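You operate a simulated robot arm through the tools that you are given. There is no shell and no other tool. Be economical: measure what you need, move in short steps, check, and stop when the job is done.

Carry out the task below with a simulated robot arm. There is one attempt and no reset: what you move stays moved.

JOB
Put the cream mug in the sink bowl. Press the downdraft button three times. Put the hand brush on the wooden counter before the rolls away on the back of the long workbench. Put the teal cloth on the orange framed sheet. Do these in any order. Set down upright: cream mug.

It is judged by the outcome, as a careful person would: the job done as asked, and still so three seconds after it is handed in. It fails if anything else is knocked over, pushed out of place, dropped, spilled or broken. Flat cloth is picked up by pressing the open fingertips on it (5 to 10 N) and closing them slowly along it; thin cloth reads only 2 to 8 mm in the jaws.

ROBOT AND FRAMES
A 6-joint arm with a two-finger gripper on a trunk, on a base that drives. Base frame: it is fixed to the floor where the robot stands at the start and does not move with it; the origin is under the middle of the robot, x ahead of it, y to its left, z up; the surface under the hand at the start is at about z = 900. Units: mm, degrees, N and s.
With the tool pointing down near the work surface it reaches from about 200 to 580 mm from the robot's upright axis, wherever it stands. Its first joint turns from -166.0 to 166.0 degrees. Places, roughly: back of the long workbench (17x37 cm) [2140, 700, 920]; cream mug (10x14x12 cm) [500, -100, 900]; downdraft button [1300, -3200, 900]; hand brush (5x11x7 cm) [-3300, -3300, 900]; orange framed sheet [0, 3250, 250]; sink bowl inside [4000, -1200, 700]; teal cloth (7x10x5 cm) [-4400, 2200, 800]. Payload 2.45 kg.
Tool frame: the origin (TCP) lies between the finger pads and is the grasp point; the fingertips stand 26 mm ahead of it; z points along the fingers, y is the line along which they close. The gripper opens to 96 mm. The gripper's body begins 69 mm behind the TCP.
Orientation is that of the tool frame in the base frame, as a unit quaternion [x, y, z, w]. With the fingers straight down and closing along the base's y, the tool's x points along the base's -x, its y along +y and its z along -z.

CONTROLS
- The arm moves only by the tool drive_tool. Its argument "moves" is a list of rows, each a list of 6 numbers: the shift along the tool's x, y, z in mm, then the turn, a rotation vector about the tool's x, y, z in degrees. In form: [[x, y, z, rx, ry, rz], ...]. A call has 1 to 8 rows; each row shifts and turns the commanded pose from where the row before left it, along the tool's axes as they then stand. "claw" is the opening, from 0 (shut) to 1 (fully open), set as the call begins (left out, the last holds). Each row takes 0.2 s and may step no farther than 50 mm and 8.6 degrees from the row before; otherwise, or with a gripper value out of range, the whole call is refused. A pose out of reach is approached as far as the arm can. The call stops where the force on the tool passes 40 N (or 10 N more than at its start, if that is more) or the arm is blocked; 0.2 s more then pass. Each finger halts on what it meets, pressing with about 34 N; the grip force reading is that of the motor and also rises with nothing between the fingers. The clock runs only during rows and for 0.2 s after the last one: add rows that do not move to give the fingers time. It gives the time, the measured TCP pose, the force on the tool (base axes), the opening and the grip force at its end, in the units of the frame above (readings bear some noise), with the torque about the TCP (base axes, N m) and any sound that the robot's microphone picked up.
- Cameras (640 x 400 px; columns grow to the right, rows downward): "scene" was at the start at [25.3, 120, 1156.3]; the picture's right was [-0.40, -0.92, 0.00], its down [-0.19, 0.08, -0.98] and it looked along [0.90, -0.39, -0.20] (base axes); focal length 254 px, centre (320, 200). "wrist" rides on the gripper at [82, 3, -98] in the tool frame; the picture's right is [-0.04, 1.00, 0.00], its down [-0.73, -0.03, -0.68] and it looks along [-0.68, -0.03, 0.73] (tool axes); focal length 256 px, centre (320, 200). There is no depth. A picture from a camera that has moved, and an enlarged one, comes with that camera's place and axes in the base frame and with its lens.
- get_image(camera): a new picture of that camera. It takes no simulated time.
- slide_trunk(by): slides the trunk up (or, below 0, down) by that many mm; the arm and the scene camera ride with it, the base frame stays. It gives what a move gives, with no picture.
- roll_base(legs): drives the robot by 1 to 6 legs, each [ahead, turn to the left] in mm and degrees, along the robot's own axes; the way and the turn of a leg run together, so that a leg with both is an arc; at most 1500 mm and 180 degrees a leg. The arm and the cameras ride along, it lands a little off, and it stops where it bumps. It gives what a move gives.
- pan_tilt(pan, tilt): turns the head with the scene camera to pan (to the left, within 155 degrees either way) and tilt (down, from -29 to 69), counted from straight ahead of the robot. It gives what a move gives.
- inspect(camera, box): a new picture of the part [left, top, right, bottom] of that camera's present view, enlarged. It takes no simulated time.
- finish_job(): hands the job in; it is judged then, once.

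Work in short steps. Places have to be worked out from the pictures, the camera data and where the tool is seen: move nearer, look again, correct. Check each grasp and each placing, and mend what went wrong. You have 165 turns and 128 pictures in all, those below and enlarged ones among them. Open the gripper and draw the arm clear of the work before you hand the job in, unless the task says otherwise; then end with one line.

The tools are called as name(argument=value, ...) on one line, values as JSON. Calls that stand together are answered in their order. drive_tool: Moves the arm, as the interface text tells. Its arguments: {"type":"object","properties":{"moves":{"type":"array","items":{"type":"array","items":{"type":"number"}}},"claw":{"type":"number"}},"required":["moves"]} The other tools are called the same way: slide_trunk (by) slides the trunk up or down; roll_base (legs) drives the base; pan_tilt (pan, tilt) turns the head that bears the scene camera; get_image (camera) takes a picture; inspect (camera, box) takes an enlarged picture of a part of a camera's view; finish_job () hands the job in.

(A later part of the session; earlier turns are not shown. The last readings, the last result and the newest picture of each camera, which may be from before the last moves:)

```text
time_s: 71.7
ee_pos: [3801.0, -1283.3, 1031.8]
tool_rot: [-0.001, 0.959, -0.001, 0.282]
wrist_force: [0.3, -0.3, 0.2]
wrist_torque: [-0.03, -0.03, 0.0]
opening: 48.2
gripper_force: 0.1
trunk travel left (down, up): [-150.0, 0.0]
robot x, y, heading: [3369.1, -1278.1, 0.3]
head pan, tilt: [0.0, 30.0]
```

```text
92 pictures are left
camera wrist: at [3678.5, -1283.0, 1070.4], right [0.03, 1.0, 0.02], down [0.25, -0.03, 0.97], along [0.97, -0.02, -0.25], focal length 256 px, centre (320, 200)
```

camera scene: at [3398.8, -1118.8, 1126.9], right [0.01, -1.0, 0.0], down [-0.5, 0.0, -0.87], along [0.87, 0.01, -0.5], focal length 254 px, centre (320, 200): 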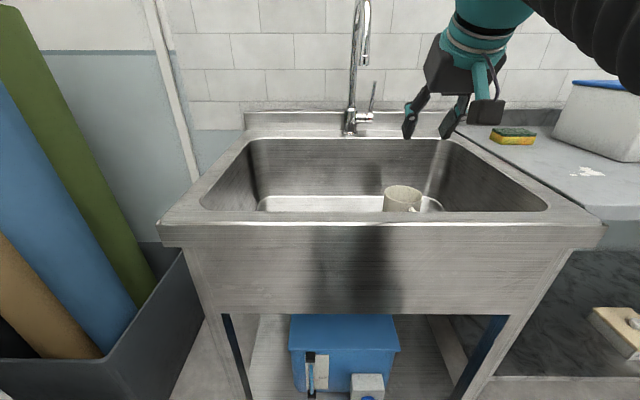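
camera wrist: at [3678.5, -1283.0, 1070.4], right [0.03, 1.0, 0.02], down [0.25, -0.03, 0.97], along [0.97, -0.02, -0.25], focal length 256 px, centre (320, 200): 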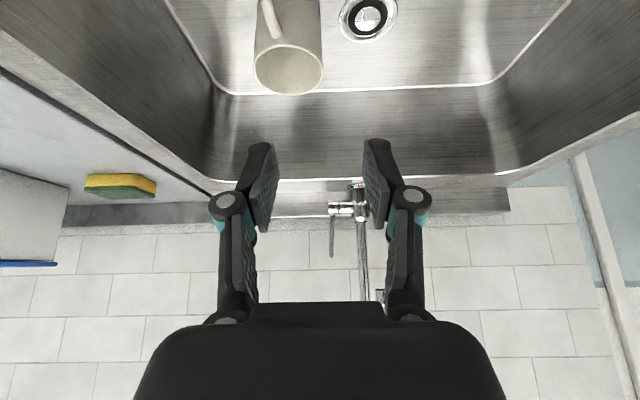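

Mug is upright in the bowl. Next the downdraft button at (1300,-3200): back up, turn, and drive to about (1350,-2450), facing the right wall.

drive_tool(moves=[[33.6, 0, -21.6, 0, 0, 0], [33.6, 0, -21.6, 0, 0, 0], [0, 0, 0, 0, 0, 0]], claw=0)

roll_base(legs=[[-700, 0], [0, -140], [1300, 0]])

roll_base(legs=[[400, 0], [0, 50]])

pan_tilt(pan=20, tilt=15)

get_image(camera="scene")

```text
time_s: 72.5
ee_pos: [3722.4, -1286.0, 1031.9]
tool_rot: [-0.002, 0.959, 0.0, 0.282]
wrist_force: [-0.5, -0.3, 0.1]
wrist_torque: [-0.01, 0.0, -0.01]
opening: 0.3
gripper_force: 28.6
trunk travel left (down, up): [-150.0, 0.0]
robot x, y, heading: [3369.7, -1275.0, 0.5]
head pan, tilt: [0.0, 30.0]
```

```text
time_s: 88.1
ee_pos: [1436.4, -2349.2, 1031.9]
tool_rot: [0.899, 0.336, -0.264, 0.098]
wrist_force: [-0.6, 0.2, 0.4]
wrist_torque: [0.0, 0.02, 0.01]
opening: 0.2
gripper_force: 27.7
trunk travel left (down, up): [-150.0, 0.0]
robot x, y, heading: [1709.2, -2131.1, -138.7]
head pan, tilt: [0.0, 30.0]
```

```text
time_s: 92.8
ee_pos: [1404.7, -2744.3, 1032.6]
tool_rot: [0.671, 0.686, -0.198, 0.201]
wrist_force: [0.0, 0.4, -1.3]
wrist_torque: [0.01, 0.01, -0.01]
opening: 0.1
gripper_force: 28.8
trunk travel left (down, up): [-150.0, 0.0]
robot x, y, heading: [1410.5, -2389.5, -88.5]
head pan, tilt: [0.0, 30.0]
```

```text
time_s: 93.7
ee_pos: [1404.6, -2743.4, 1033.3]
tool_rot: [0.671, 0.686, -0.197, 0.201]
wrist_force: [-0.4, -0.4, -1.1]
wrist_torque: [0.03, -0.01, 0.01]
opening: 0.0
gripper_force: 28.2
trunk travel left (down, up): [-150.0, 0.0]
robot x, y, heading: [1411.6, -2390.2, -88.5]
head pan, tilt: [20.0, 15.0]
```

```text
91 pictures are left
camera scene: at [1599.4, -2414.3, 1151.0], right [-0.93, -0.36, 0.0], down [-0.09, 0.24, -0.97], along [0.35, -0.9, -0.26], focal length 254 px, centre (320, 200)
```

scene: 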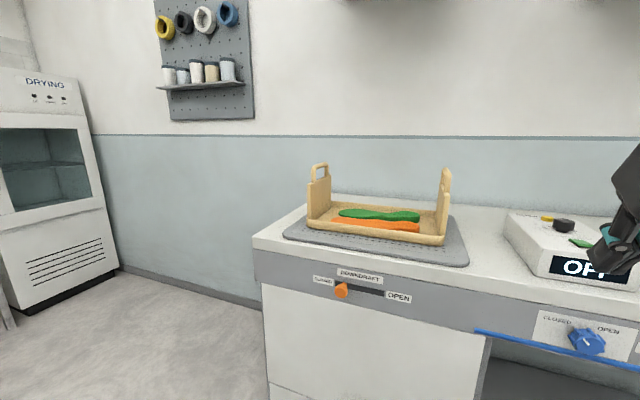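

A bench with "DOWNDRAFT" slider and a control box with an OFF display. I look more to the right and with the wrist camera.

get_image(camera="wrist")

pan_tilt(pan=-10, tilt=20)

get_image(camera="scene")

```text
90 pictures are left
camera wrist: at [1405.7, -2622.1, 1070.4], right [1.0, -0.01, 0.02], down [-0.02, -0.25, 0.97], along [-0.01, -0.97, -0.25], focal length 256 px, centre (320, 200)
```

wrist: 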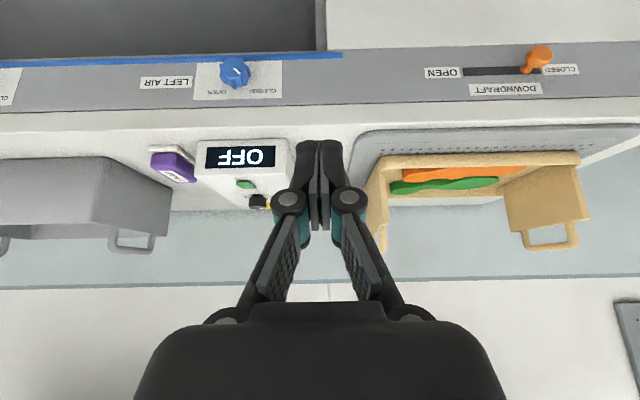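

```text
time_s: 94.6
ee_pos: [1405.5, -2743.0, 1032.8]
tool_rot: [0.671, 0.686, -0.198, 0.202]
wrist_force: [0.4, 0.3, -0.7]
wrist_torque: [0.0, -0.02, 0.0]
opening: 0.1
gripper_force: 28.6
trunk travel left (down, up): [-150.0, 0.0]
robot x, y, heading: [1407.9, -2391.1, -88.4]
head pan, tilt: [-10.0, 20.0]
```

```text
89 pictures are left
camera scene: at [1551.5, -2419.4, 1142.9], right [-0.99, 0.15, 0.0], down [0.05, 0.34, -0.94], along [-0.14, -0.93, -0.34], focal length 254 px, centre (320, 200)
```

scene: 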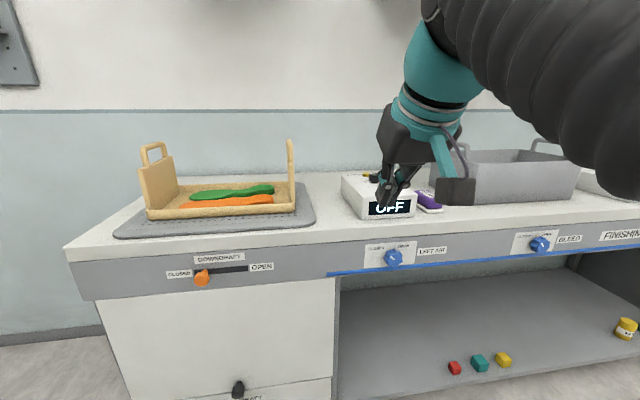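

The control box (x≈1290) has a green button and knobs. I zoom in to identify them.

inspect(camera="wrist", box=[140, 130, 320, 240])

inspect(camera="scene", box=[330, 155, 450, 230])

```text
3.56 times, centred on (230, 185) of wrist
camera zoom: at [1405.7, -2622.1, 1070.4], right [1.0, -0.01, 0.02], down [-0.02, -0.25, 0.97], along [-0.01, -0.97, -0.25], focal length 910 px, centre (640, 253)
```

zoom: 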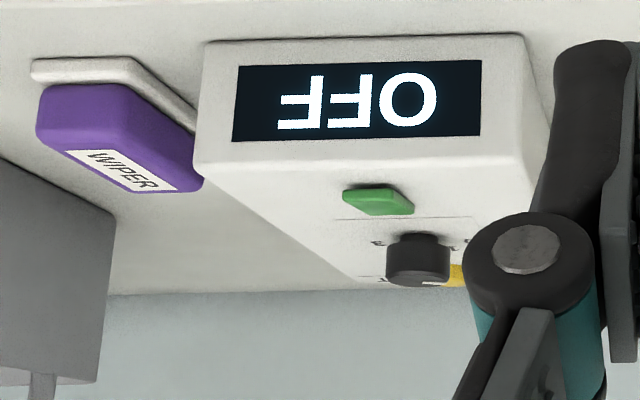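

```text
5.33 times, centred on (390, 192) of scene
camera zoom: at [1551.5, -2419.4, 1142.9], right [-0.99, 0.15, 0.0], down [0.05, 0.34, -0.94], along [-0.14, -0.93, -0.34], focal length 1357 px, centre (-53, 240)
```

zoom: 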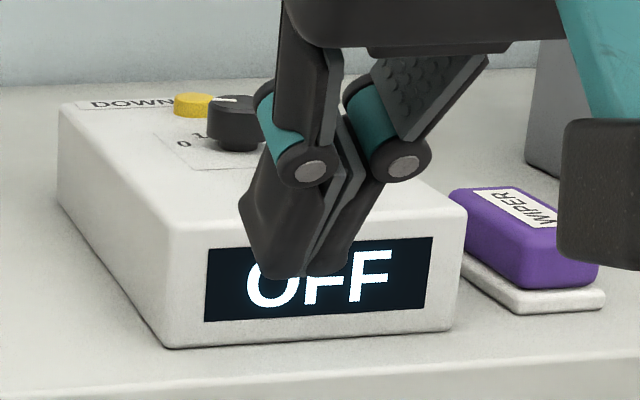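

The label by the yellow button starts with "DOWN…". I get closer with the hand straightened and look at the box from above.

roll_base(legs=[[90, 0]])

drive_tool(moves=[[0, -40, 0, 0, 0, 0], [0, -40, 0, 0, 0, 0], [0, -40, 0, 0, 8.2, 0], [0, 0, 0, 0, 8.2, 0], [0, 0, 0, 0, 8.2, 0], [0, 0, 0, 0, 8.2, 0], [0, 0, 0, 0, 0, 0]])

get_image(camera="wrist")

```text
time_s: 95.7
ee_pos: [1407.3, -2834.3, 1033.9]
tool_rot: [0.671, 0.685, -0.198, 0.201]
wrist_force: [0.2, 0.0, 0.1]
wrist_torque: [0.0, 0.01, 0.0]
opening: 0.1
gripper_force: 28.4
trunk travel left (down, up): [-150.0, 0.0]
robot x, y, heading: [1411.3, -2481.4, -88.5]
head pan, tilt: [-10.0, 20.0]
```

```text
time_s: 97.3
ee_pos: [1286.8, -2836.5, 1011.6]
tool_rot: [0.699, 0.715, -0.002, -0.001]
wrist_force: [0.1, -0.4, 0.3]
wrist_torque: [-0.02, -0.02, -0.02]
opening: 0.0
gripper_force: 28.9
out of reach, approached as far as the arm can: row 6
trunk travel left (down, up): [-150.0, 0.0]
robot x, y, heading: [1410.9, -2480.7, -88.5]
head pan, tilt: [-10.0, 20.0]
```

```text
86 pictures are left
camera wrist: at [1288.4, -2756.3, 1109.2], right [1.0, -0.02, 0.0], down [-0.01, -0.73, 0.68], along [-0.02, -0.68, -0.73], focal length 256 px, centre (320, 200)
```

wrist: 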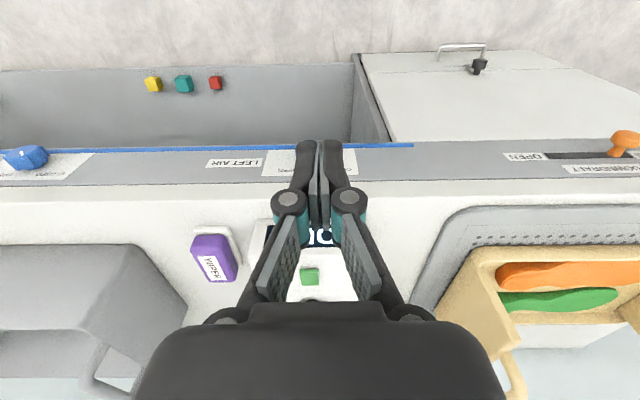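

drive_tool(moves=[[0, -45, 0, 0, 0, 0], [0, -45, 0, 0, 0, 0], [0, -45, 0, 0, 0, 0], [0, 0, 0, 0, 0, 0]])

get_image(camera="wrist")

get_image(camera="scene")

```text
time_s: 98.3
ee_pos: [1152.1, -2840.5, 1007.8]
tool_rot: [0.7, 0.714, -0.004, -0.001]
wrist_force: [0.0, -0.1, -0.6]
wrist_torque: [0.01, 0.01, -0.01]
opening: 0.1
gripper_force: 28.3
out of reach, approached as far as the arm can: row 3
trunk travel left (down, up): [-150.0, 0.0]
robot x, y, heading: [1414.0, -2480.4, -88.5]
head pan, tilt: [-10.0, 20.0]
```

```text
85 pictures are left
camera wrist: at [1153.7, -2759.1, 1104.7], right [1.0, -0.02, 0.0], down [-0.01, -0.73, 0.68], along [-0.02, -0.68, -0.73], focal length 256 px, centre (320, 200)
```

wrist: 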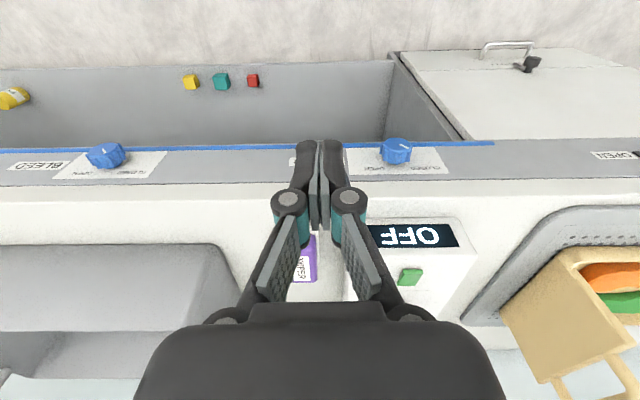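

```text
84 pictures are left
camera scene: at [1553.6, -2510.9, 1142.9], right [-0.99, 0.15, 0.0], down [0.05, 0.34, -0.94], along [-0.14, -0.93, -0.34], focal length 254 px, centre (320, 200)
```

scene: 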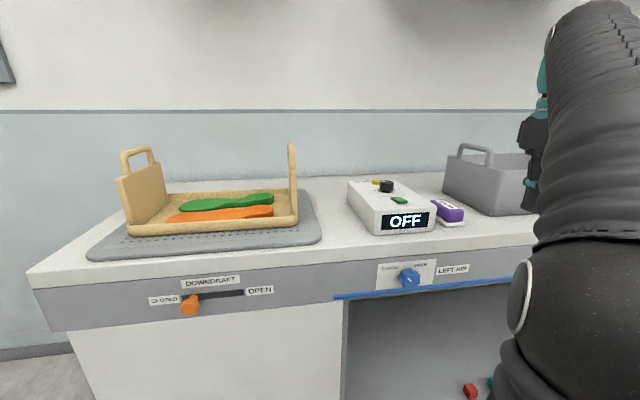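

inspect(camera="scene", box=[340, 170, 450, 240])

```text
5.71 times, centred on (395, 205) of scene
camera zoom: at [1553.6, -2510.9, 1142.9], right [-0.99, 0.15, 0.0], down [0.05, 0.34, -0.94], along [-0.14, -0.93, -0.34], focal length 1454 px, centre (-109, 171)
```

zoom: 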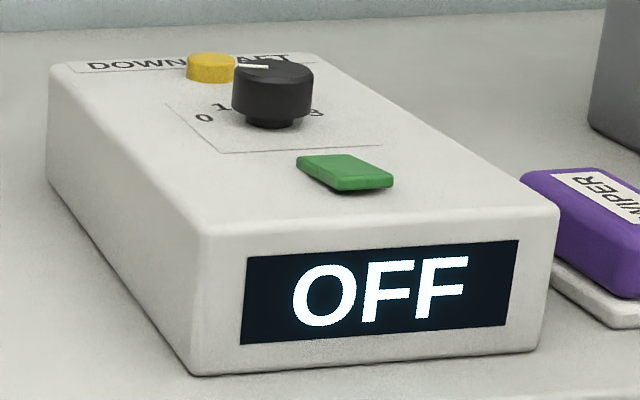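

By triangulating the two views, the bench top is z≈860, the box top ≈922, and the yellow button ≈(1272,-3229), which agrees with the given downdraft button place. I bring the hand back in line, turn slightly toward it and roll closer.

drive_tool(moves=[[0, 45, 0, 0, 0, 0], [0, 45, 0, 0, 0, 0], [0, 45, 0, 0, 0, 0], [0, 40, 0, 0, 0, 0], [0, 0, 0, 0, -8.2, 0], [0, 0, 0, 0, -8.2, 0], [0, 0, -20, 0, -8.2, 0], [0, 0, -10, 0, -8.2, 0]])

roll_base(legs=[[0, -12], [140, 0]])

get_image(camera="wrist")

get_image(camera="scene")

```text
time_s: 100.1
ee_pos: [1320.3, -2838.7, 1021.5]
tool_rot: [0.676, 0.687, -0.178, 0.195]
wrist_force: [0.6, -0.4, -0.3]
wrist_torque: [0.01, 0.0, 0.02]
opening: 0.1
gripper_force: 28.5
trunk travel left (down, up): [-150.0, 0.0]
robot x, y, heading: [1412.9, -2483.2, -88.7]
head pan, tilt: [-10.0, 20.0]
```

```text
time_s: 102.2
ee_pos: [1223.3, -2949.2, 1021.9]
tool_rot: [0.744, 0.613, -0.199, 0.177]
wrist_force: [0.6, 0.9, 0.2]
wrist_torque: [0.01, 0.02, 0.02]
opening: 0.0
gripper_force: 28.3
trunk travel left (down, up): [-150.0, 0.0]
robot x, y, heading: [1383.0, -2620.9, -100.8]
head pan, tilt: [-10.0, 20.0]
```

```text
82 pictures are left
camera wrist: at [1247.9, -2832.3, 1064.6], right [0.97, -0.22, 0.04], down [-0.1, -0.27, 0.96], along [-0.2, -0.94, -0.28], focal length 256 px, centre (320, 200)
```

wrist: 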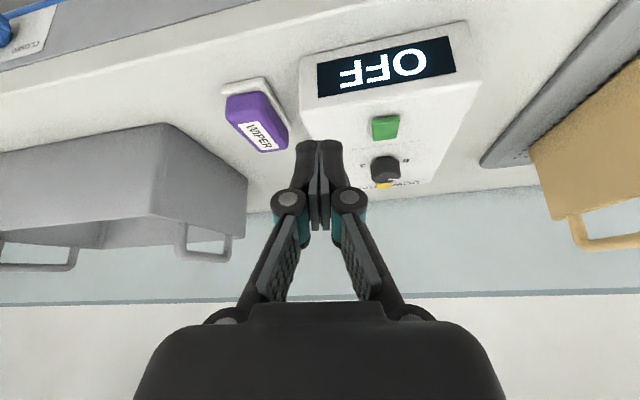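

```text
81 pictures are left
camera scene: at [1521.7, -2678.8, 1142.1], right [-0.95, 0.32, 0.0], down [0.11, 0.33, -0.94], along [-0.3, -0.89, -0.35], focal length 254 px, centre (320, 200)
```

scene: 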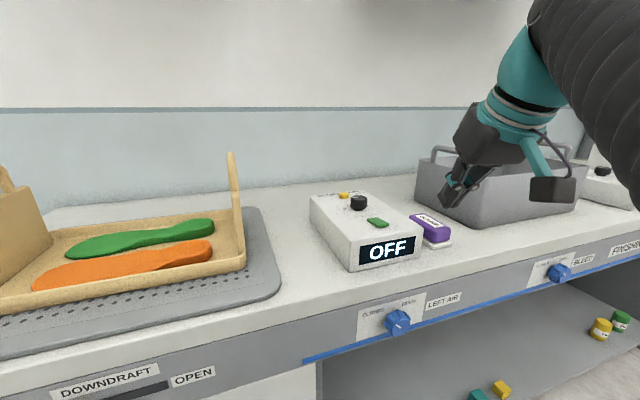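

inspect(camera="wrist", box=[340, 100, 460, 200])

inspect(camera="scene", box=[300, 175, 420, 275])

```text
4.00 times, centred on (400, 150) of wrist
camera zoom: at [1247.9, -2832.3, 1064.6], right [0.97, -0.22, 0.04], down [-0.1, -0.27, 0.96], along [-0.2, -0.94, -0.28], focal length 1024 px, centre (0, 400)
```

zoom: 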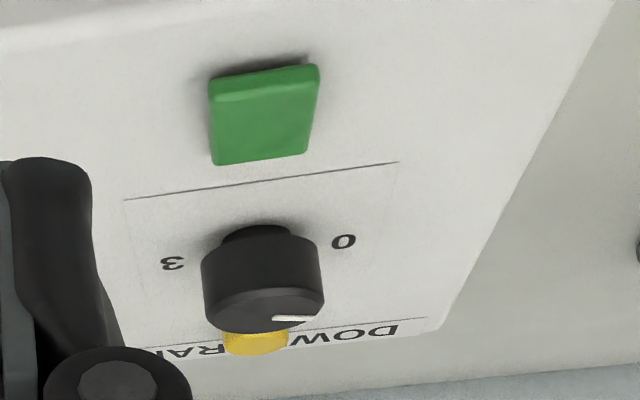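

```text
4.00 times, centred on (360, 225) of scene
camera zoom: at [1521.7, -2678.8, 1142.1], right [-0.95, 0.32, 0.0], down [0.11, 0.33, -0.94], along [-0.3, -0.89, -0.35], focal length 1018 px, centre (160, 100)
```

zoom: 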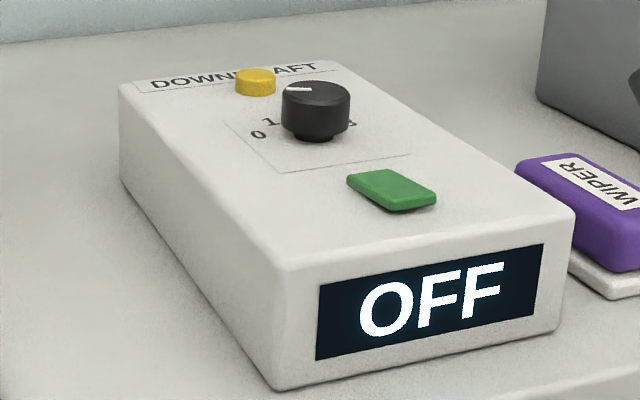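

Yellow button triangulates to about (1271,-3228, top 936); the dial sits ~80 mm nearer. I hover the closed fingertips above it at z≈985.

drive_tool(moves=[[-34.6, 16.4, 24, 0, 0, 0], [-34.6, 16.4, 24, 0, 0, 0], [-34.6, 16.4, 24, 0, 0, 0], [-34.6, 16.4, 24, 0, 0, 0], [-34.6, 16.4, 24, 0, 0, 0], [-34.6, 16.4, 24, 0, 0, 0], [0, 0, 0, 0, 0, 0]])

get_image(camera="wrist")

inspect(camera="scene", box=[290, 140, 450, 240])

```text
time_s: 103.8
ee_pos: [1271.8, -3214.9, 1007.3]
tool_rot: [0.744, 0.613, -0.199, 0.177]
wrist_force: [-0.8, 0.2, -0.3]
wrist_torque: [-0.02, -0.02, -0.03]
opening: 0.0
gripper_force: 28.6
trunk travel left (down, up): [-150.0, 0.0]
robot x, y, heading: [1384.7, -2616.9, -100.5]
head pan, tilt: [-10.0, 20.0]
```

```text
78 pictures are left
camera wrist: at [1297.7, -3098.8, 1049.4], right [0.97, -0.22, 0.04], down [-0.1, -0.27, 0.96], along [-0.2, -0.94, -0.28], focal length 256 px, centre (320, 200)
```

wrist: 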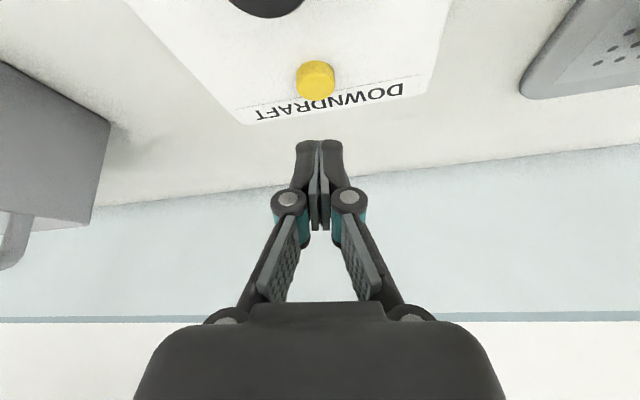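

```text
4.00 times, centred on (370, 190) of scene
camera zoom: at [1518.9, -2677.9, 1142.9], right [-0.94, 0.35, 0.0], down [0.12, 0.32, -0.94], along [-0.33, -0.88, -0.34], focal length 1018 px, centre (120, 240)
```

zoom: 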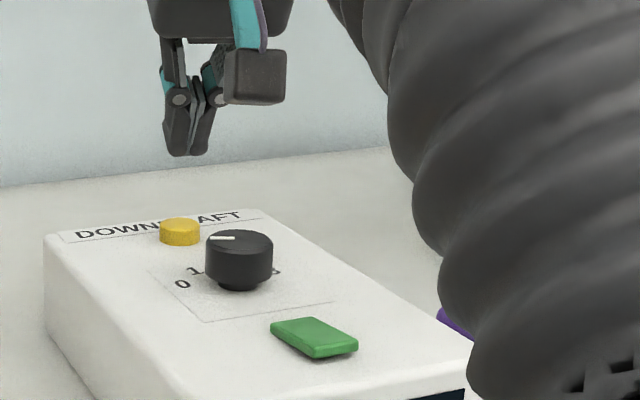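

Both views now agree: button at (1271,-3226,935), tip directly above. I descend 42 mm, just short of it.

drive_tool(moves=[[10.8, -0.4, 18, 0, 0, 0], [10.8, -0.4, 18, 0, 0, 0], [0, 0, 0, 0, 0, 0]])

inspect(camera="scene", box=[290, 140, 450, 240])

inspect(camera="wrist", box=[240, 60, 400, 160])

```text
time_s: 104.6
ee_pos: [1272.7, -3214.9, 965.6]
tool_rot: [0.744, 0.613, -0.199, 0.176]
wrist_force: [-0.4, 0.1, -0.9]
wrist_torque: [0.02, -0.03, -0.01]
opening: 0.2
gripper_force: 28.3
trunk travel left (down, up): [-150.0, 0.0]
robot x, y, heading: [1385.8, -2615.5, -100.5]
head pan, tilt: [-10.0, 20.0]
```

```text
4.00 times, centred on (370, 190) of scene
camera zoom: at [1518.9, -2678.0, 1142.9], right [-0.94, 0.35, 0.0], down [0.12, 0.32, -0.94], along [-0.33, -0.88, -0.34], focal length 1018 px, centre (120, 240)
```

zoom: 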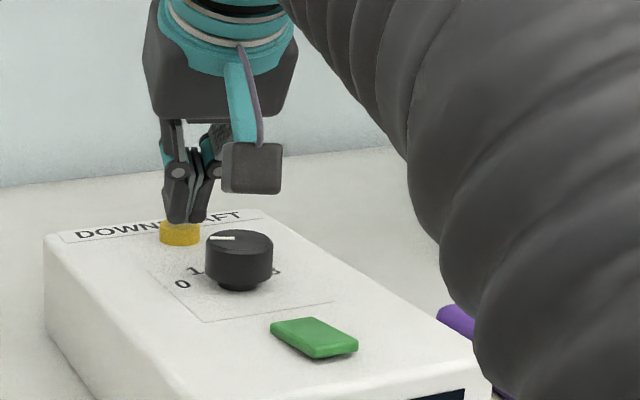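

```text
4.00 times, centred on (320, 110) of wrist
camera zoom: at [1297.9, -3097.6, 1006.9], right [0.97, -0.22, 0.04], down [-0.1, -0.27, 0.96], along [-0.2, -0.94, -0.28], focal length 1024 px, centre (320, 560)
```

zoom: 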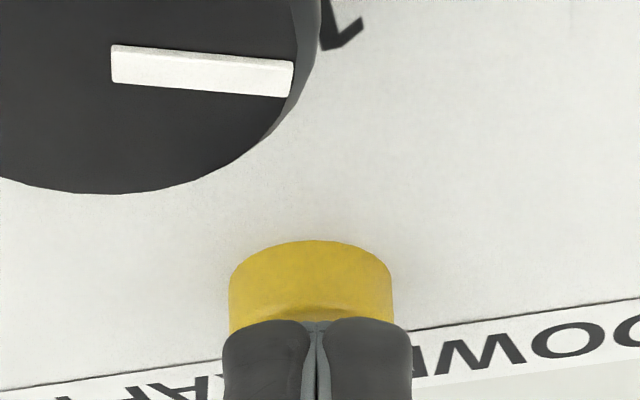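

Fingertip is just over the button. First press, in small steps, listening for a click.

drive_tool(moves=[[1.03, 0, 1.72, 0, 0, 0], [1.03, 0, 1.72, 0, 0, 0], [1.03, 0, 1.72, 0, 0, 0], [1.03, 0, 1.72, 0, 0, 0]])

```text
time_s: 105.6
ee_pos: [1273.7, -3215.5, 957.4]
tool_rot: [0.745, 0.612, -0.199, 0.176]
wrist_force: [-0.2, -0.2, -1.0]
wrist_torque: [0.01, 0.0, 0.02]
opening: 0.0
gripper_force: 28.1
trunk travel left (down, up): [-150.0, 0.0]
robot x, y, heading: [1386.4, -2619.2, -100.4]
head pan, tilt: [-10.0, 20.0]
```

drive_tool(moves=[[1.03, 0, 1.72, 0, 0, 0], [1.03, 0, 1.72, 0, 0, 0], [1.03, 0, 1.72, 0, 0, 0]])

inspect(camera="wrist", box=[240, 60, 400, 160])

```text
time_s: 106.4
ee_pos: [1273.0, -3214.7, 951.1]
tool_rot: [0.745, 0.613, -0.199, 0.175]
wrist_force: [0.4, 0.9, 2.6]
wrist_torque: [-0.02, -0.01, -0.01]
opening: 5.9
gripper_force: 27.9
trunk travel left (down, up): [-150.0, 0.0]
robot x, y, heading: [1383.4, -2616.3, -100.7]
head pan, tilt: [-10.0, 20.0]
```

```text
4.00 times, centred on (320, 110) of wrist
camera zoom: at [1298.0, -3097.8, 993.4], right [0.97, -0.22, 0.04], down [-0.1, -0.27, 0.96], along [-0.2, -0.94, -0.28], focal length 1024 px, centre (320, 560)
```

zoom: 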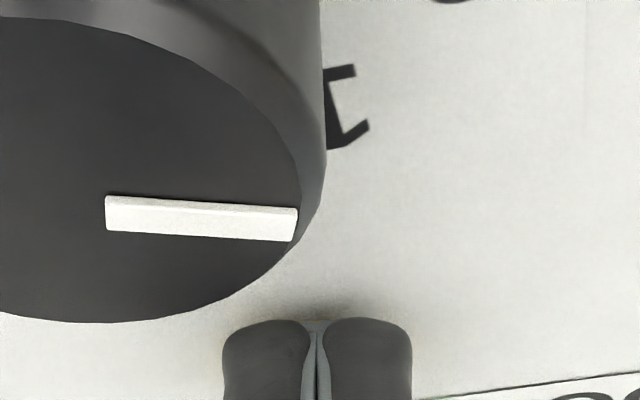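

inspect(camera="scene", box=[310, 165, 390, 215])

```text
8.00 times, centred on (350, 190) of scene
camera zoom: at [1518.9, -2677.8, 1143.0], right [-0.94, 0.35, 0.0], down [0.12, 0.32, -0.94], along [-0.33, -0.88, -0.34], focal length 2035 px, centre (80, 280)
```

zoom: 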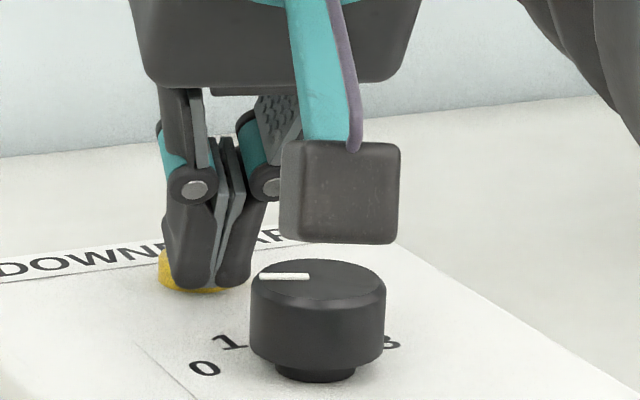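

Contact is off-centre: the button shows to the left (+x) and behind. I lift 22 mm to recheck the alignment.

drive_tool(moves=[[-5.7, 0, -9.4, 0, 0, 0], [-5.7, 0, -9.4, 0, 0, 0], [0, 0, 0, 0, 0, 0]])

inspect(camera="scene", box=[310, 165, 390, 215])

inspect(camera="wrist", box=[240, 60, 400, 160])

```text
time_s: 107.2
ee_pos: [1272.7, -3214.6, 973.7]
tool_rot: [0.745, 0.612, -0.199, 0.176]
wrist_force: [-0.5, -0.2, 0.5]
wrist_torque: [-0.01, -0.02, 0.0]
opening: 0.0
gripper_force: 28.4
trunk travel left (down, up): [-150.0, 0.0]
robot x, y, heading: [1384.4, -2620.4, -100.4]
head pan, tilt: [-10.0, 20.0]
```

```text
8.00 times, centred on (350, 190) of scene
camera zoom: at [1518.9, -2677.9, 1142.9], right [-0.94, 0.35, 0.0], down [0.12, 0.32, -0.94], along [-0.33, -0.88, -0.34], focal length 2035 px, centre (80, 280)
```

zoom: 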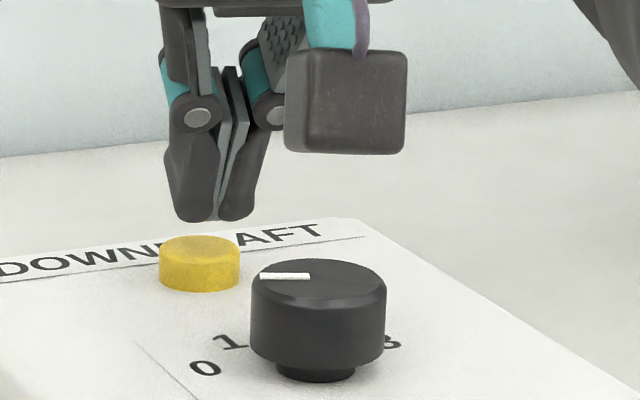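

```text
4.00 times, centred on (320, 110) of wrist
camera zoom: at [1297.6, -3098.0, 1015.1], right [0.97, -0.22, 0.04], down [-0.1, -0.27, 0.96], along [-0.2, -0.94, -0.28], focal length 1024 px, centre (320, 560)
```

zoom: 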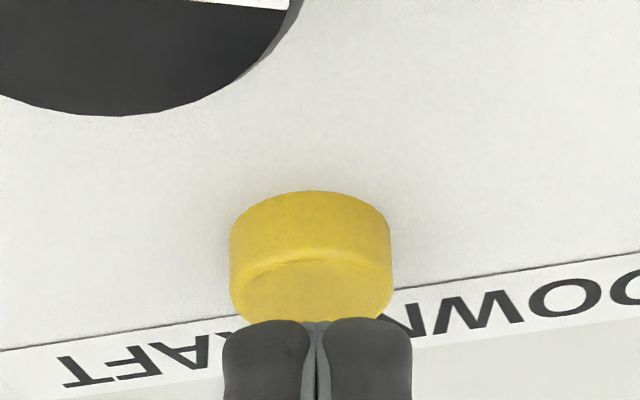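

The tip had slid down in front of the button (no press). Button centre is nearer y=-3230; I shift 12 mm deeper and 3 mm in +x, then check.

drive_tool(moves=[[-9.6, 5.2, 5.8, 0, 0, 0], [0, 0, 0, 0, 0, 0], [0, 0, 0, 0, 0, 0]])

inspect(camera="wrist", box=[240, 60, 400, 160])

```text
time_s: 108.0
ee_pos: [1276.9, -3227.3, 973.3]
tool_rot: [0.744, 0.613, -0.2, 0.177]
wrist_force: [-0.2, 0.1, 0.1]
wrist_torque: [-0.04, -0.01, 0.0]
opening: 0.0
gripper_force: 28.7
trunk travel left (down, up): [-150.0, 0.0]
robot x, y, heading: [1385.5, -2621.8, -100.6]
head pan, tilt: [-10.0, 20.0]
```

```text
4.00 times, centred on (320, 110) of wrist
camera zoom: at [1300.6, -3110.0, 1014.7], right [0.97, -0.22, 0.04], down [-0.1, -0.27, 0.96], along [-0.2, -0.94, -0.28], focal length 1024 px, centre (320, 560)
```

zoom: 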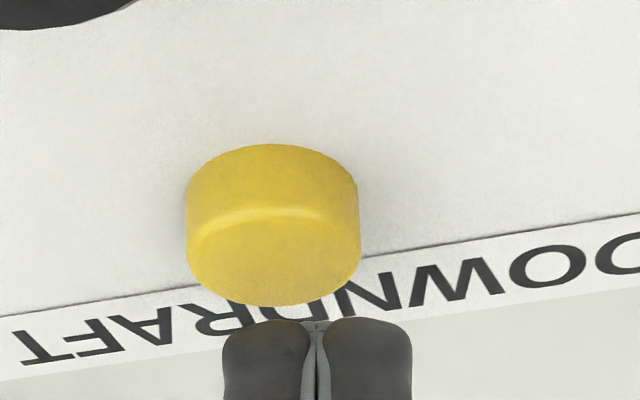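

Shift 6 mm in -x so the fingers centre on it, then press down.

drive_tool(moves=[[-0.5, -6, 0, 0, 0, 0], [2.05, 0, 3.44, 0, 0, 0], [2.05, 0, 3.44, 0, 0, 0], [1.03, 0, 1.72, 0, 0, 0], [1.03, 0, 1.72, 0, 0, 0], [1.03, 0, 1.72, 0, 0, 0]])

inspect(camera="scene", box=[310, 165, 390, 215])

```text
time_s: 109.4
ee_pos: [1270.0, -3226.2, 960.1]
tool_rot: [0.744, 0.612, -0.2, 0.176]
wrist_force: [0.0, -0.9, 0.0]
wrist_torque: [-0.01, 0.02, 0.02]
opening: 0.1
gripper_force: 28.1
trunk travel left (down, up): [-150.0, 0.0]
robot x, y, heading: [1384.8, -2618.4, -100.5]
head pan, tilt: [-10.0, 20.0]
```

```text
8.00 times, centred on (350, 190) of scene
camera zoom: at [1518.9, -2677.9, 1142.9], right [-0.94, 0.35, 0.0], down [0.12, 0.32, -0.94], along [-0.33, -0.88, -0.34], focal length 2035 px, centre (80, 280)
```

zoom: 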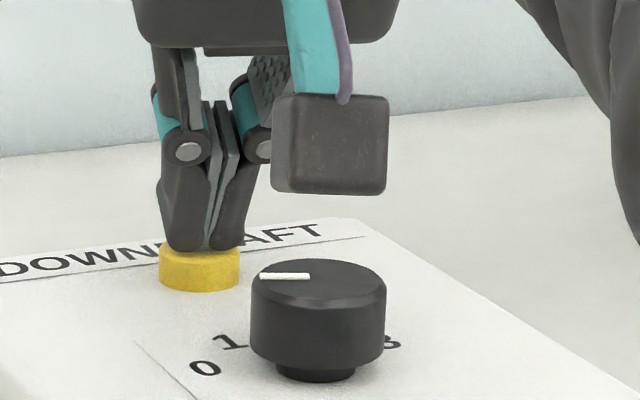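

Tip now rests right above the button's centre. I press onward 2 mm per row.

drive_tool(moves=[[1.03, 0, 1.72, 0, 0, 0], [1.03, 0, 1.72, 0, 0, 0], [1.03, 0, 1.72, 0, 0, 0]])

```text
time_s: 110.2
ee_pos: [1269.7, -3227.1, 953.8]
tool_rot: [0.744, 0.613, -0.2, 0.176]
wrist_force: [0.1, -0.4, 2.4]
wrist_torque: [0.01, 0.01, 0.0]
opening: 5.9
gripper_force: 28.2
trunk travel left (down, up): [-150.0, 0.0]
robot x, y, heading: [1384.3, -2621.7, -100.5]
head pan, tilt: [-10.0, 20.0]
heard: click
```

Click heard: press one. I lift 10 mm and check the display.

drive_tool(moves=[[-2.6, 0, -4.3, 0, 0, 0], [-2.6, 0, -4.3, 0, 0, 0], [0, 0, 0, 0, 0, 0]])

inspect(camera="scene", box=[290, 160, 450, 270])

```text
time_s: 111.0
ee_pos: [1270.2, -3226.1, 963.7]
tool_rot: [0.744, 0.613, -0.199, 0.176]
wrist_force: [0.0, -0.8, 0.4]
wrist_torque: [-0.01, 0.04, 0.02]
opening: 0.0
gripper_force: 28.2
trunk travel left (down, up): [-150.0, 0.0]
robot x, y, heading: [1384.8, -2619.8, -100.6]
head pan, tilt: [-10.0, 20.0]
```

```text
3.64 times, centred on (370, 215) of scene
camera zoom: at [1518.9, -2677.9, 1142.9], right [-0.94, 0.35, 0.0], down [0.12, 0.32, -0.94], along [-0.33, -0.88, -0.34], focal length 925 px, centre (138, 146)
```

zoom: 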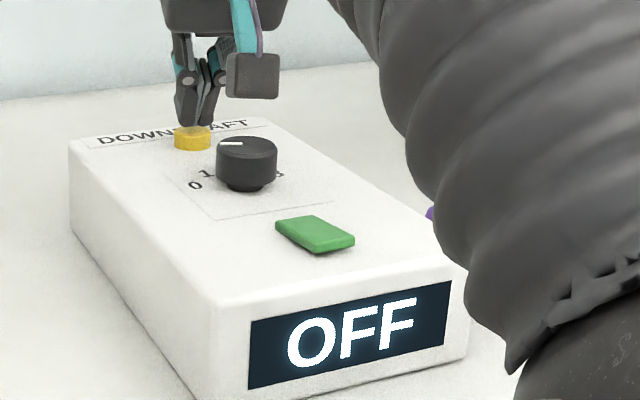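

Display gives no count. Second press: down 10 mm and back.

drive_tool(moves=[[2.6, 0, 4.3, 0, 0, 0], [2.6, 0, 4.3, 0, 0, 0]])

drive_tool(moves=[[-2.6, 0, -4.3, 0, 0, 0], [-2.6, 0, -4.3, 0, 0, 0], [0, 0, 0, 0, 0, 0]])

```text
time_s: 111.6
ee_pos: [1269.8, -3226.3, 955.0]
tool_rot: [0.744, 0.613, -0.199, 0.176]
wrist_force: [-0.4, -1.8, 3.0]
wrist_torque: [-0.03, 0.02, 0.0]
opening: 5.9
gripper_force: 29.2
trunk travel left (down, up): [-150.0, 0.0]
robot x, y, heading: [1387.0, -2616.1, -100.6]
head pan, tilt: [-10.0, 20.0]
heard: click
```

```text
time_s: 112.4
ee_pos: [1269.6, -3225.6, 963.3]
tool_rot: [0.744, 0.613, -0.199, 0.176]
wrist_force: [0.1, 0.3, -0.2]
wrist_torque: [-0.01, 0.01, 0.02]
opening: 0.0
gripper_force: 28.9
trunk travel left (down, up): [-150.0, 0.0]
robot x, y, heading: [1380.6, -2620.8, -100.5]
head pan, tilt: [-10.0, 20.0]
```

Second click. Third press the same way, then lift well clear.

drive_tool(moves=[[2.6, 0, 4.3, 0, 0, 0], [2.6, 0, 4.3, 0, 0, 0]])

drive_tool(moves=[[-5, 0, -8.5, 0, 0, 0], [-10, 0, -17, 0, 0, 0], [-10, 0, -17, 0, 0, 0], [0, 0, 0, 0, 0, 0]])

inspect(camera="scene", box=[290, 160, 450, 270])

```text
time_s: 113.0
ee_pos: [1269.0, -3226.6, 954.5]
tool_rot: [0.745, 0.613, -0.199, 0.175]
wrist_force: [-0.6, -0.2, 2.2]
wrist_torque: [0.01, 0.03, -0.01]
opening: 5.8
gripper_force: 28.2
trunk travel left (down, up): [-150.0, 0.0]
robot x, y, heading: [1382.2, -2618.2, -100.5]
head pan, tilt: [-10.0, 20.0]
heard: click
```

```text
time_s: 114.0
ee_pos: [1268.1, -3226.1, 1002.4]
tool_rot: [0.744, 0.613, -0.2, 0.176]
wrist_force: [0.7, 0.8, 0.2]
wrist_torque: [-0.01, 0.03, 0.01]
opening: 0.2
gripper_force: 28.5
trunk travel left (down, up): [-150.0, 0.0]
robot x, y, heading: [1385.1, -2621.6, -100.6]
head pan, tilt: [-10.0, 20.0]
```

```text
3.64 times, centred on (370, 215) of scene
camera zoom: at [1518.9, -2677.9, 1142.9], right [-0.94, 0.35, 0.0], down [0.12, 0.32, -0.94], along [-0.33, -0.88, -0.34], focal length 925 px, centre (138, 146)
```

zoom: 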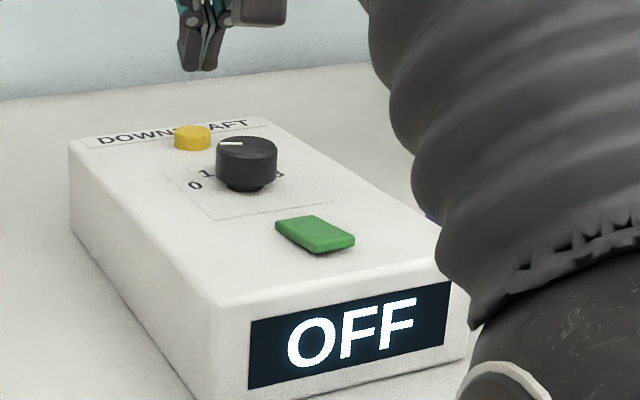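

Three clicks in all. Now the hand brush near (-3300,-3300): retract the arm, back off, turn to face -x and drive along the aisle.

drive_tool(moves=[[37.7, 0, -22.5, 0, 0, 0], [37.7, 0, -22.5, 0, 0, 0], [37.7, 0, -22.5, 0, 0, 0], [37.7, 0, -22.5, 0, 0, 0], [37.7, 0, -22.5, 0, 0, 0], [0, 0, 0, 0, 0, 0]])

roll_base(legs=[[-450, 0], [0, -79.5], [1300, 0]])

pan_tilt(pan=25, tilt=12)

get_image(camera="scene")

```text
time_s: 115.4
ee_pos: [1309.7, -3010.1, 1003.4]
tool_rot: [0.744, 0.613, -0.199, 0.176]
wrist_force: [0.1, 0.1, -0.3]
wrist_torque: [0.02, 0.01, -0.02]
opening: 0.0
gripper_force: 28.4
trunk travel left (down, up): [-150.0, 0.0]
robot x, y, heading: [1385.0, -2622.3, -100.5]
head pan, tilt: [-10.0, 20.0]
```

```text
time_s: 127.6
ee_pos: [-225.6, -2179.5, 1002.7]
tool_rot: [0.964, -0.003, -0.265, 0.009]
wrist_force: [0.2, -0.4, -0.2]
wrist_torque: [0.0, -0.03, 0.05]
opening: 0.0
gripper_force: 28.2
trunk travel left (down, up): [-150.0, 0.0]
robot x, y, heading: [171.2, -2180.5, -180.0]
head pan, tilt: [-10.0, 20.0]
```

```text
time_s: 128.7
ee_pos: [-226.4, -2179.1, 1003.6]
tool_rot: [0.964, -0.003, -0.266, 0.009]
wrist_force: [0.2, -0.9, 0.2]
wrist_torque: [-0.03, 0.01, 0.0]
opening: 0.0
gripper_force: 28.7
trunk travel left (down, up): [-150.0, 0.0]
robot x, y, heading: [172.8, -2183.0, -180.0]
head pan, tilt: [25.0, 12.0]
```

```text
66 pictures are left
camera scene: at [148.1, -2378.9, 1155.9], right [-0.42, 0.91, 0.0], down [0.19, 0.09, -0.98], along [-0.89, -0.41, -0.21], focal length 254 px, centre (320, 200)
```

scene: 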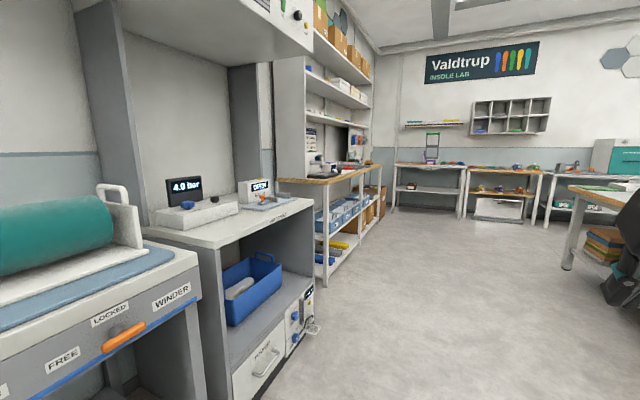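

The wooden-topped counter runs along the right wall, front ≈y=-3100. I drive to x≈-3250 and turn to face it.

roll_base(legs=[[1500, 0], [1500, 0], [420, 0], [0, 90]])

pan_tilt(pan=5, tilt=15)

get_image(camera="scene")

get_image(camera="wrist")

```text
time_s: 149.1
ee_pos: [-3247.8, -2592.0, 1004.2]
tool_rot: [0.681, 0.683, -0.181, 0.195]
wrist_force: [0.0, -0.4, 0.6]
wrist_torque: [0.02, -0.02, -0.03]
opening: 0.0
gripper_force: 28.7
trunk travel left (down, up): [-150.0, 0.0]
robot x, y, heading: [-3249.8, -2191.7, -89.4]
head pan, tilt: [25.0, 12.0]
```

```text
time_s: 150.0
ee_pos: [-3248.0, -2592.7, 1003.6]
tool_rot: [0.68, 0.683, -0.181, 0.195]
wrist_force: [0.5, -1.5, 0.1]
wrist_torque: [-0.01, 0.01, -0.04]
opening: 0.0
gripper_force: 28.6
trunk travel left (down, up): [-150.0, 0.0]
robot x, y, heading: [-3250.3, -2191.3, -89.4]
head pan, tilt: [5.0, 15.0]
```

```text
65 pictures are left
camera scene: at [-3084.2, -2226.1, 1151.1], right [-0.99, -0.1, 0.0], down [-0.03, 0.26, -0.97], along [0.1, -0.96, -0.26], focal length 254 px, centre (320, 200)
```

scene: 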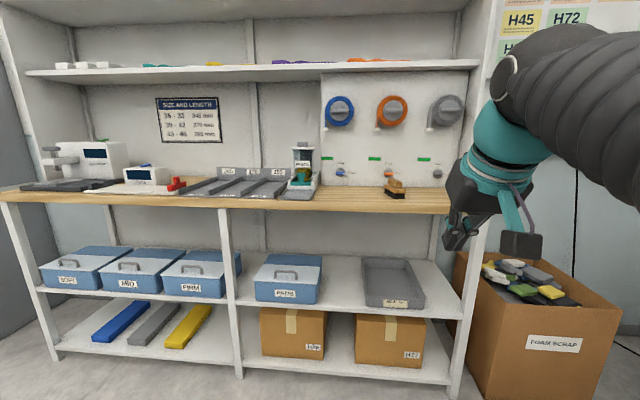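

```text
64 pictures are left
camera wrist: at [-3246.8, -2473.1, 1045.5], right [1.0, -0.02, 0.04], down [-0.04, -0.28, 0.96], along [-0.01, -0.96, -0.28], focal length 256 px, centre (320, 200)
```

wrist: 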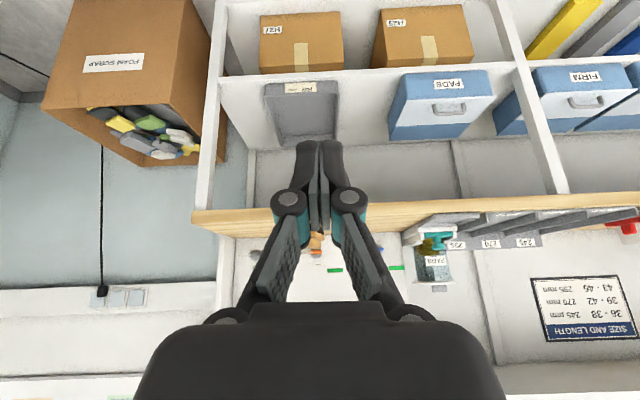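

The hand brush sits under the tape rolls at about (-3280,-3260). I zoom for its shape.

inspect(camera="scene", box=[370, 165, 430, 215])

```text
8.00 times, centred on (400, 190) of scene
camera zoom: at [-3084.2, -2226.1, 1151.1], right [-0.99, -0.1, 0.0], down [-0.03, 0.26, -0.97], along [0.1, -0.96, -0.26], focal length 2035 px, centre (-320, 280)
```

zoom: 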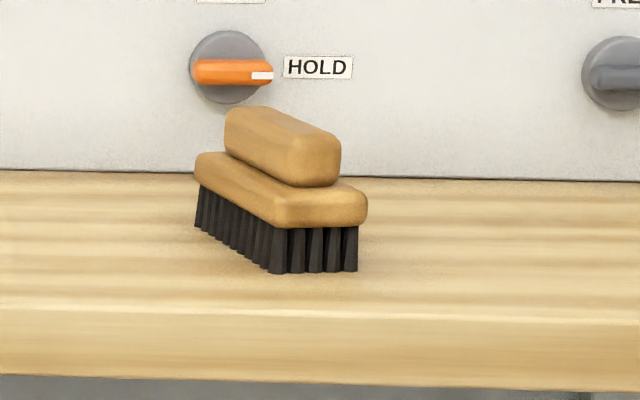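

Brush: centre ≈(-3281,-3267), long axis ~16° off my forward direction (far end toward +x), narrow wooden block on top. I roll 530 mm ahead and yaw the hand +15° with the claw open.

roll_base(legs=[[530, 0]])

drive_tool(moves=[[-10, -10, -17, -3.85, 0, -6.45], [-10, -10, -17, -3.85, 0, -6.45], [0, 0, 0, 0, 0, 0]], claw=0.75)

get_image(camera="wrist")

get_image(camera="scene")

```text
time_s: 153.1
ee_pos: [-3241.5, -3122.6, 1003.9]
tool_rot: [0.682, 0.682, -0.181, 0.194]
wrist_force: [0.5, 0.7, -0.1]
wrist_torque: [0.04, 0.01, 0.01]
opening: 0.0
gripper_force: 29.0
trunk travel left (down, up): [-150.0, 0.0]
robot x, y, heading: [-3246.4, -2726.3, -89.3]
head pan, tilt: [5.0, 15.0]
```

```text
time_s: 153.8
ee_pos: [-3263.0, -3124.4, 1043.2]
tool_rot: [0.585, 0.766, -0.155, 0.219]
wrist_force: [0.7, 0.5, 0.5]
wrist_torque: [0.0, 0.03, -0.01]
opening: 71.9
gripper_force: 0.1
trunk travel left (down, up): [-150.0, 0.0]
robot x, y, heading: [-3243.3, -2725.9, -89.4]
head pan, tilt: [5.0, 15.0]
```

```text
62 pictures are left
camera wrist: at [-3293.1, -3007.5, 1084.8], right [0.97, 0.23, 0.04], down [0.03, -0.28, 0.96], along [0.24, -0.93, -0.28], focal length 256 px, centre (320, 200)
```

wrist: 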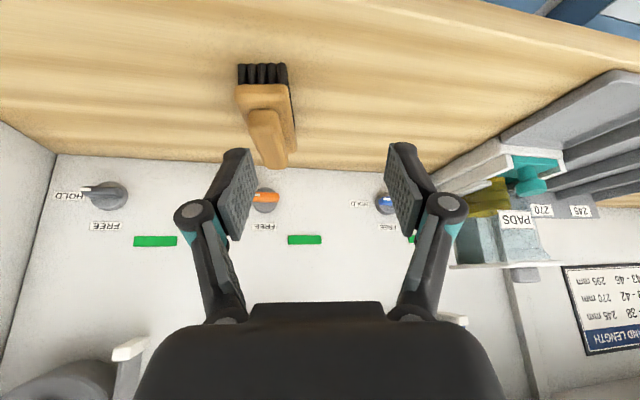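

```text
61 pictures are left
camera scene: at [-3078.1, -2756.2, 1151.1], right [-1.0, -0.1, 0.0], down [-0.03, 0.26, -0.97], along [0.09, -0.96, -0.26], focal length 254 px, centre (320, 200)
```

scene: 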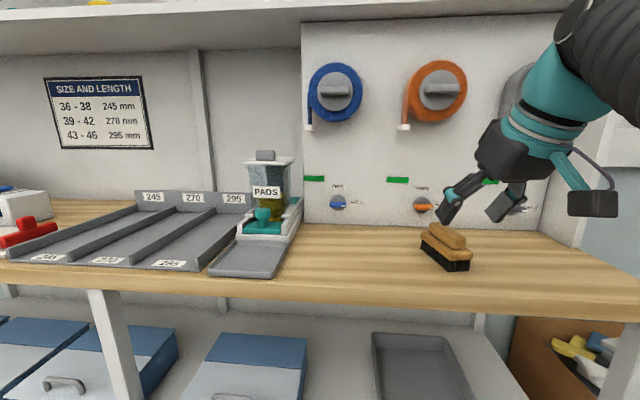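

inspect(camera="wrist", box=[210, 50, 338, 180])

```text
3.08 times, centred on (274, 115) of wrist
camera zoom: at [-3293.1, -3007.5, 1084.8], right [0.97, 0.23, 0.04], down [0.03, -0.28, 0.96], along [0.24, -0.93, -0.28], focal length 788 px, centre (462, 462)
```

zoom: 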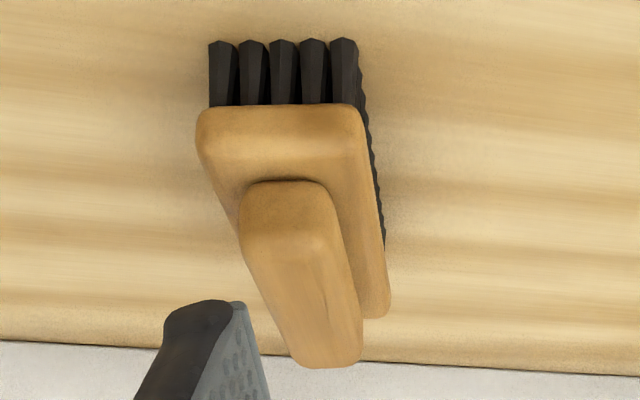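

Brush top z≈967, centre (-3280,-3240). I move above it at z=1010 with the fingers straddling, then check.

drive_tool(moves=[[-24.4, -15.8, 27.3, 0, 0, 0], [-24.4, -15.8, 27.3, 0, 0, 0], [-24.4, -15.8, 27.3, 0, 0, 0], [0, 0, 0, 0, 0, 0]], claw=0.85)

get_image(camera="wrist")

```text
time_s: 154.8
ee_pos: [-3281.2, -3237.2, 1009.6]
tool_rot: [0.585, 0.766, -0.155, 0.219]
wrist_force: [0.2, 0.3, 0.4]
wrist_torque: [0.0, -0.05, 0.0]
opening: 81.7
gripper_force: 0.0
trunk travel left (down, up): [-150.0, 0.0]
robot x, y, heading: [-3244.7, -2726.5, -89.7]
head pan, tilt: [5.0, 15.0]
```

```text
59 pictures are left
camera wrist: at [-3310.5, -3121.7, 1051.3], right [0.97, 0.23, 0.04], down [0.03, -0.28, 0.96], along [0.23, -0.93, -0.28], focal length 256 px, centre (320, 200)
```

wrist: 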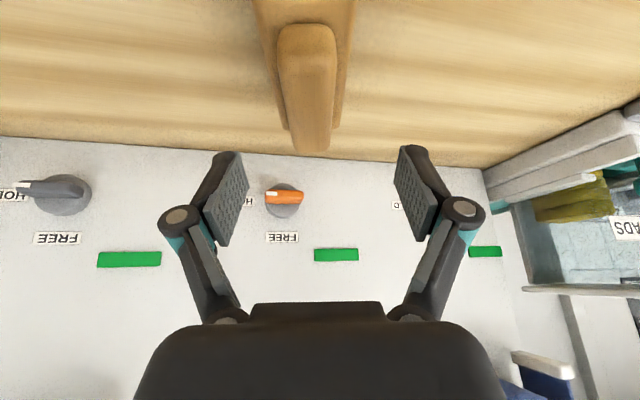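

Aligned. Descend 64 mm with the fingers beside the brush.

drive_tool(moves=[[11, -1.4, 18.3, 0, 0, 0], [11, -1.4, 18.3, 0, 0, 0], [11, -1.4, 18.3, 0, 0, 0], [0, 0, 0, 0, 0, 0]])

drive_tool(moves=[[0, 0, 0, 0, 0, 0], [0, 0, 0, 0, 0, 0], [0, 0, 0, 0, 0, 0], [0, 0, 0, 0, 0, 0]], claw=0)

get_image(camera="wrist")

```text
time_s: 155.8
ee_pos: [-3283.0, -3239.0, 946.2]
tool_rot: [0.586, 0.765, -0.155, 0.219]
wrist_force: [-0.2, 0.2, -0.4]
wrist_torque: [0.01, 0.0, 0.01]
opening: 81.4
gripper_force: 0.0
trunk travel left (down, up): [-150.0, 0.0]
robot x, y, heading: [-3243.6, -2721.0, -89.5]
head pan, tilt: [5.0, 15.0]
```

```text
time_s: 156.8
ee_pos: [-3283.5, -3237.9, 946.8]
tool_rot: [0.585, 0.765, -0.156, 0.218]
wrist_force: [-1.3, -2.0, 4.9]
wrist_torque: [-0.21, 0.04, -0.08]
opening: 47.8
gripper_force: 34.2
trunk travel left (down, up): [-150.0, 0.0]
robot x, y, heading: [-3240.1, -2727.8, -89.3]
head pan, tilt: [5.0, 15.0]
```

```text
58 pictures are left
camera wrist: at [-3313.2, -3122.0, 987.3], right [0.97, 0.23, 0.04], down [0.03, -0.28, 0.96], along [0.23, -0.93, -0.28], focal length 256 px, centre (320, 200)
```

wrist: 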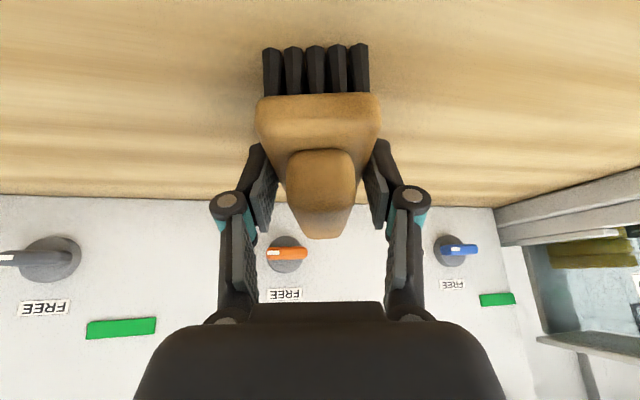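

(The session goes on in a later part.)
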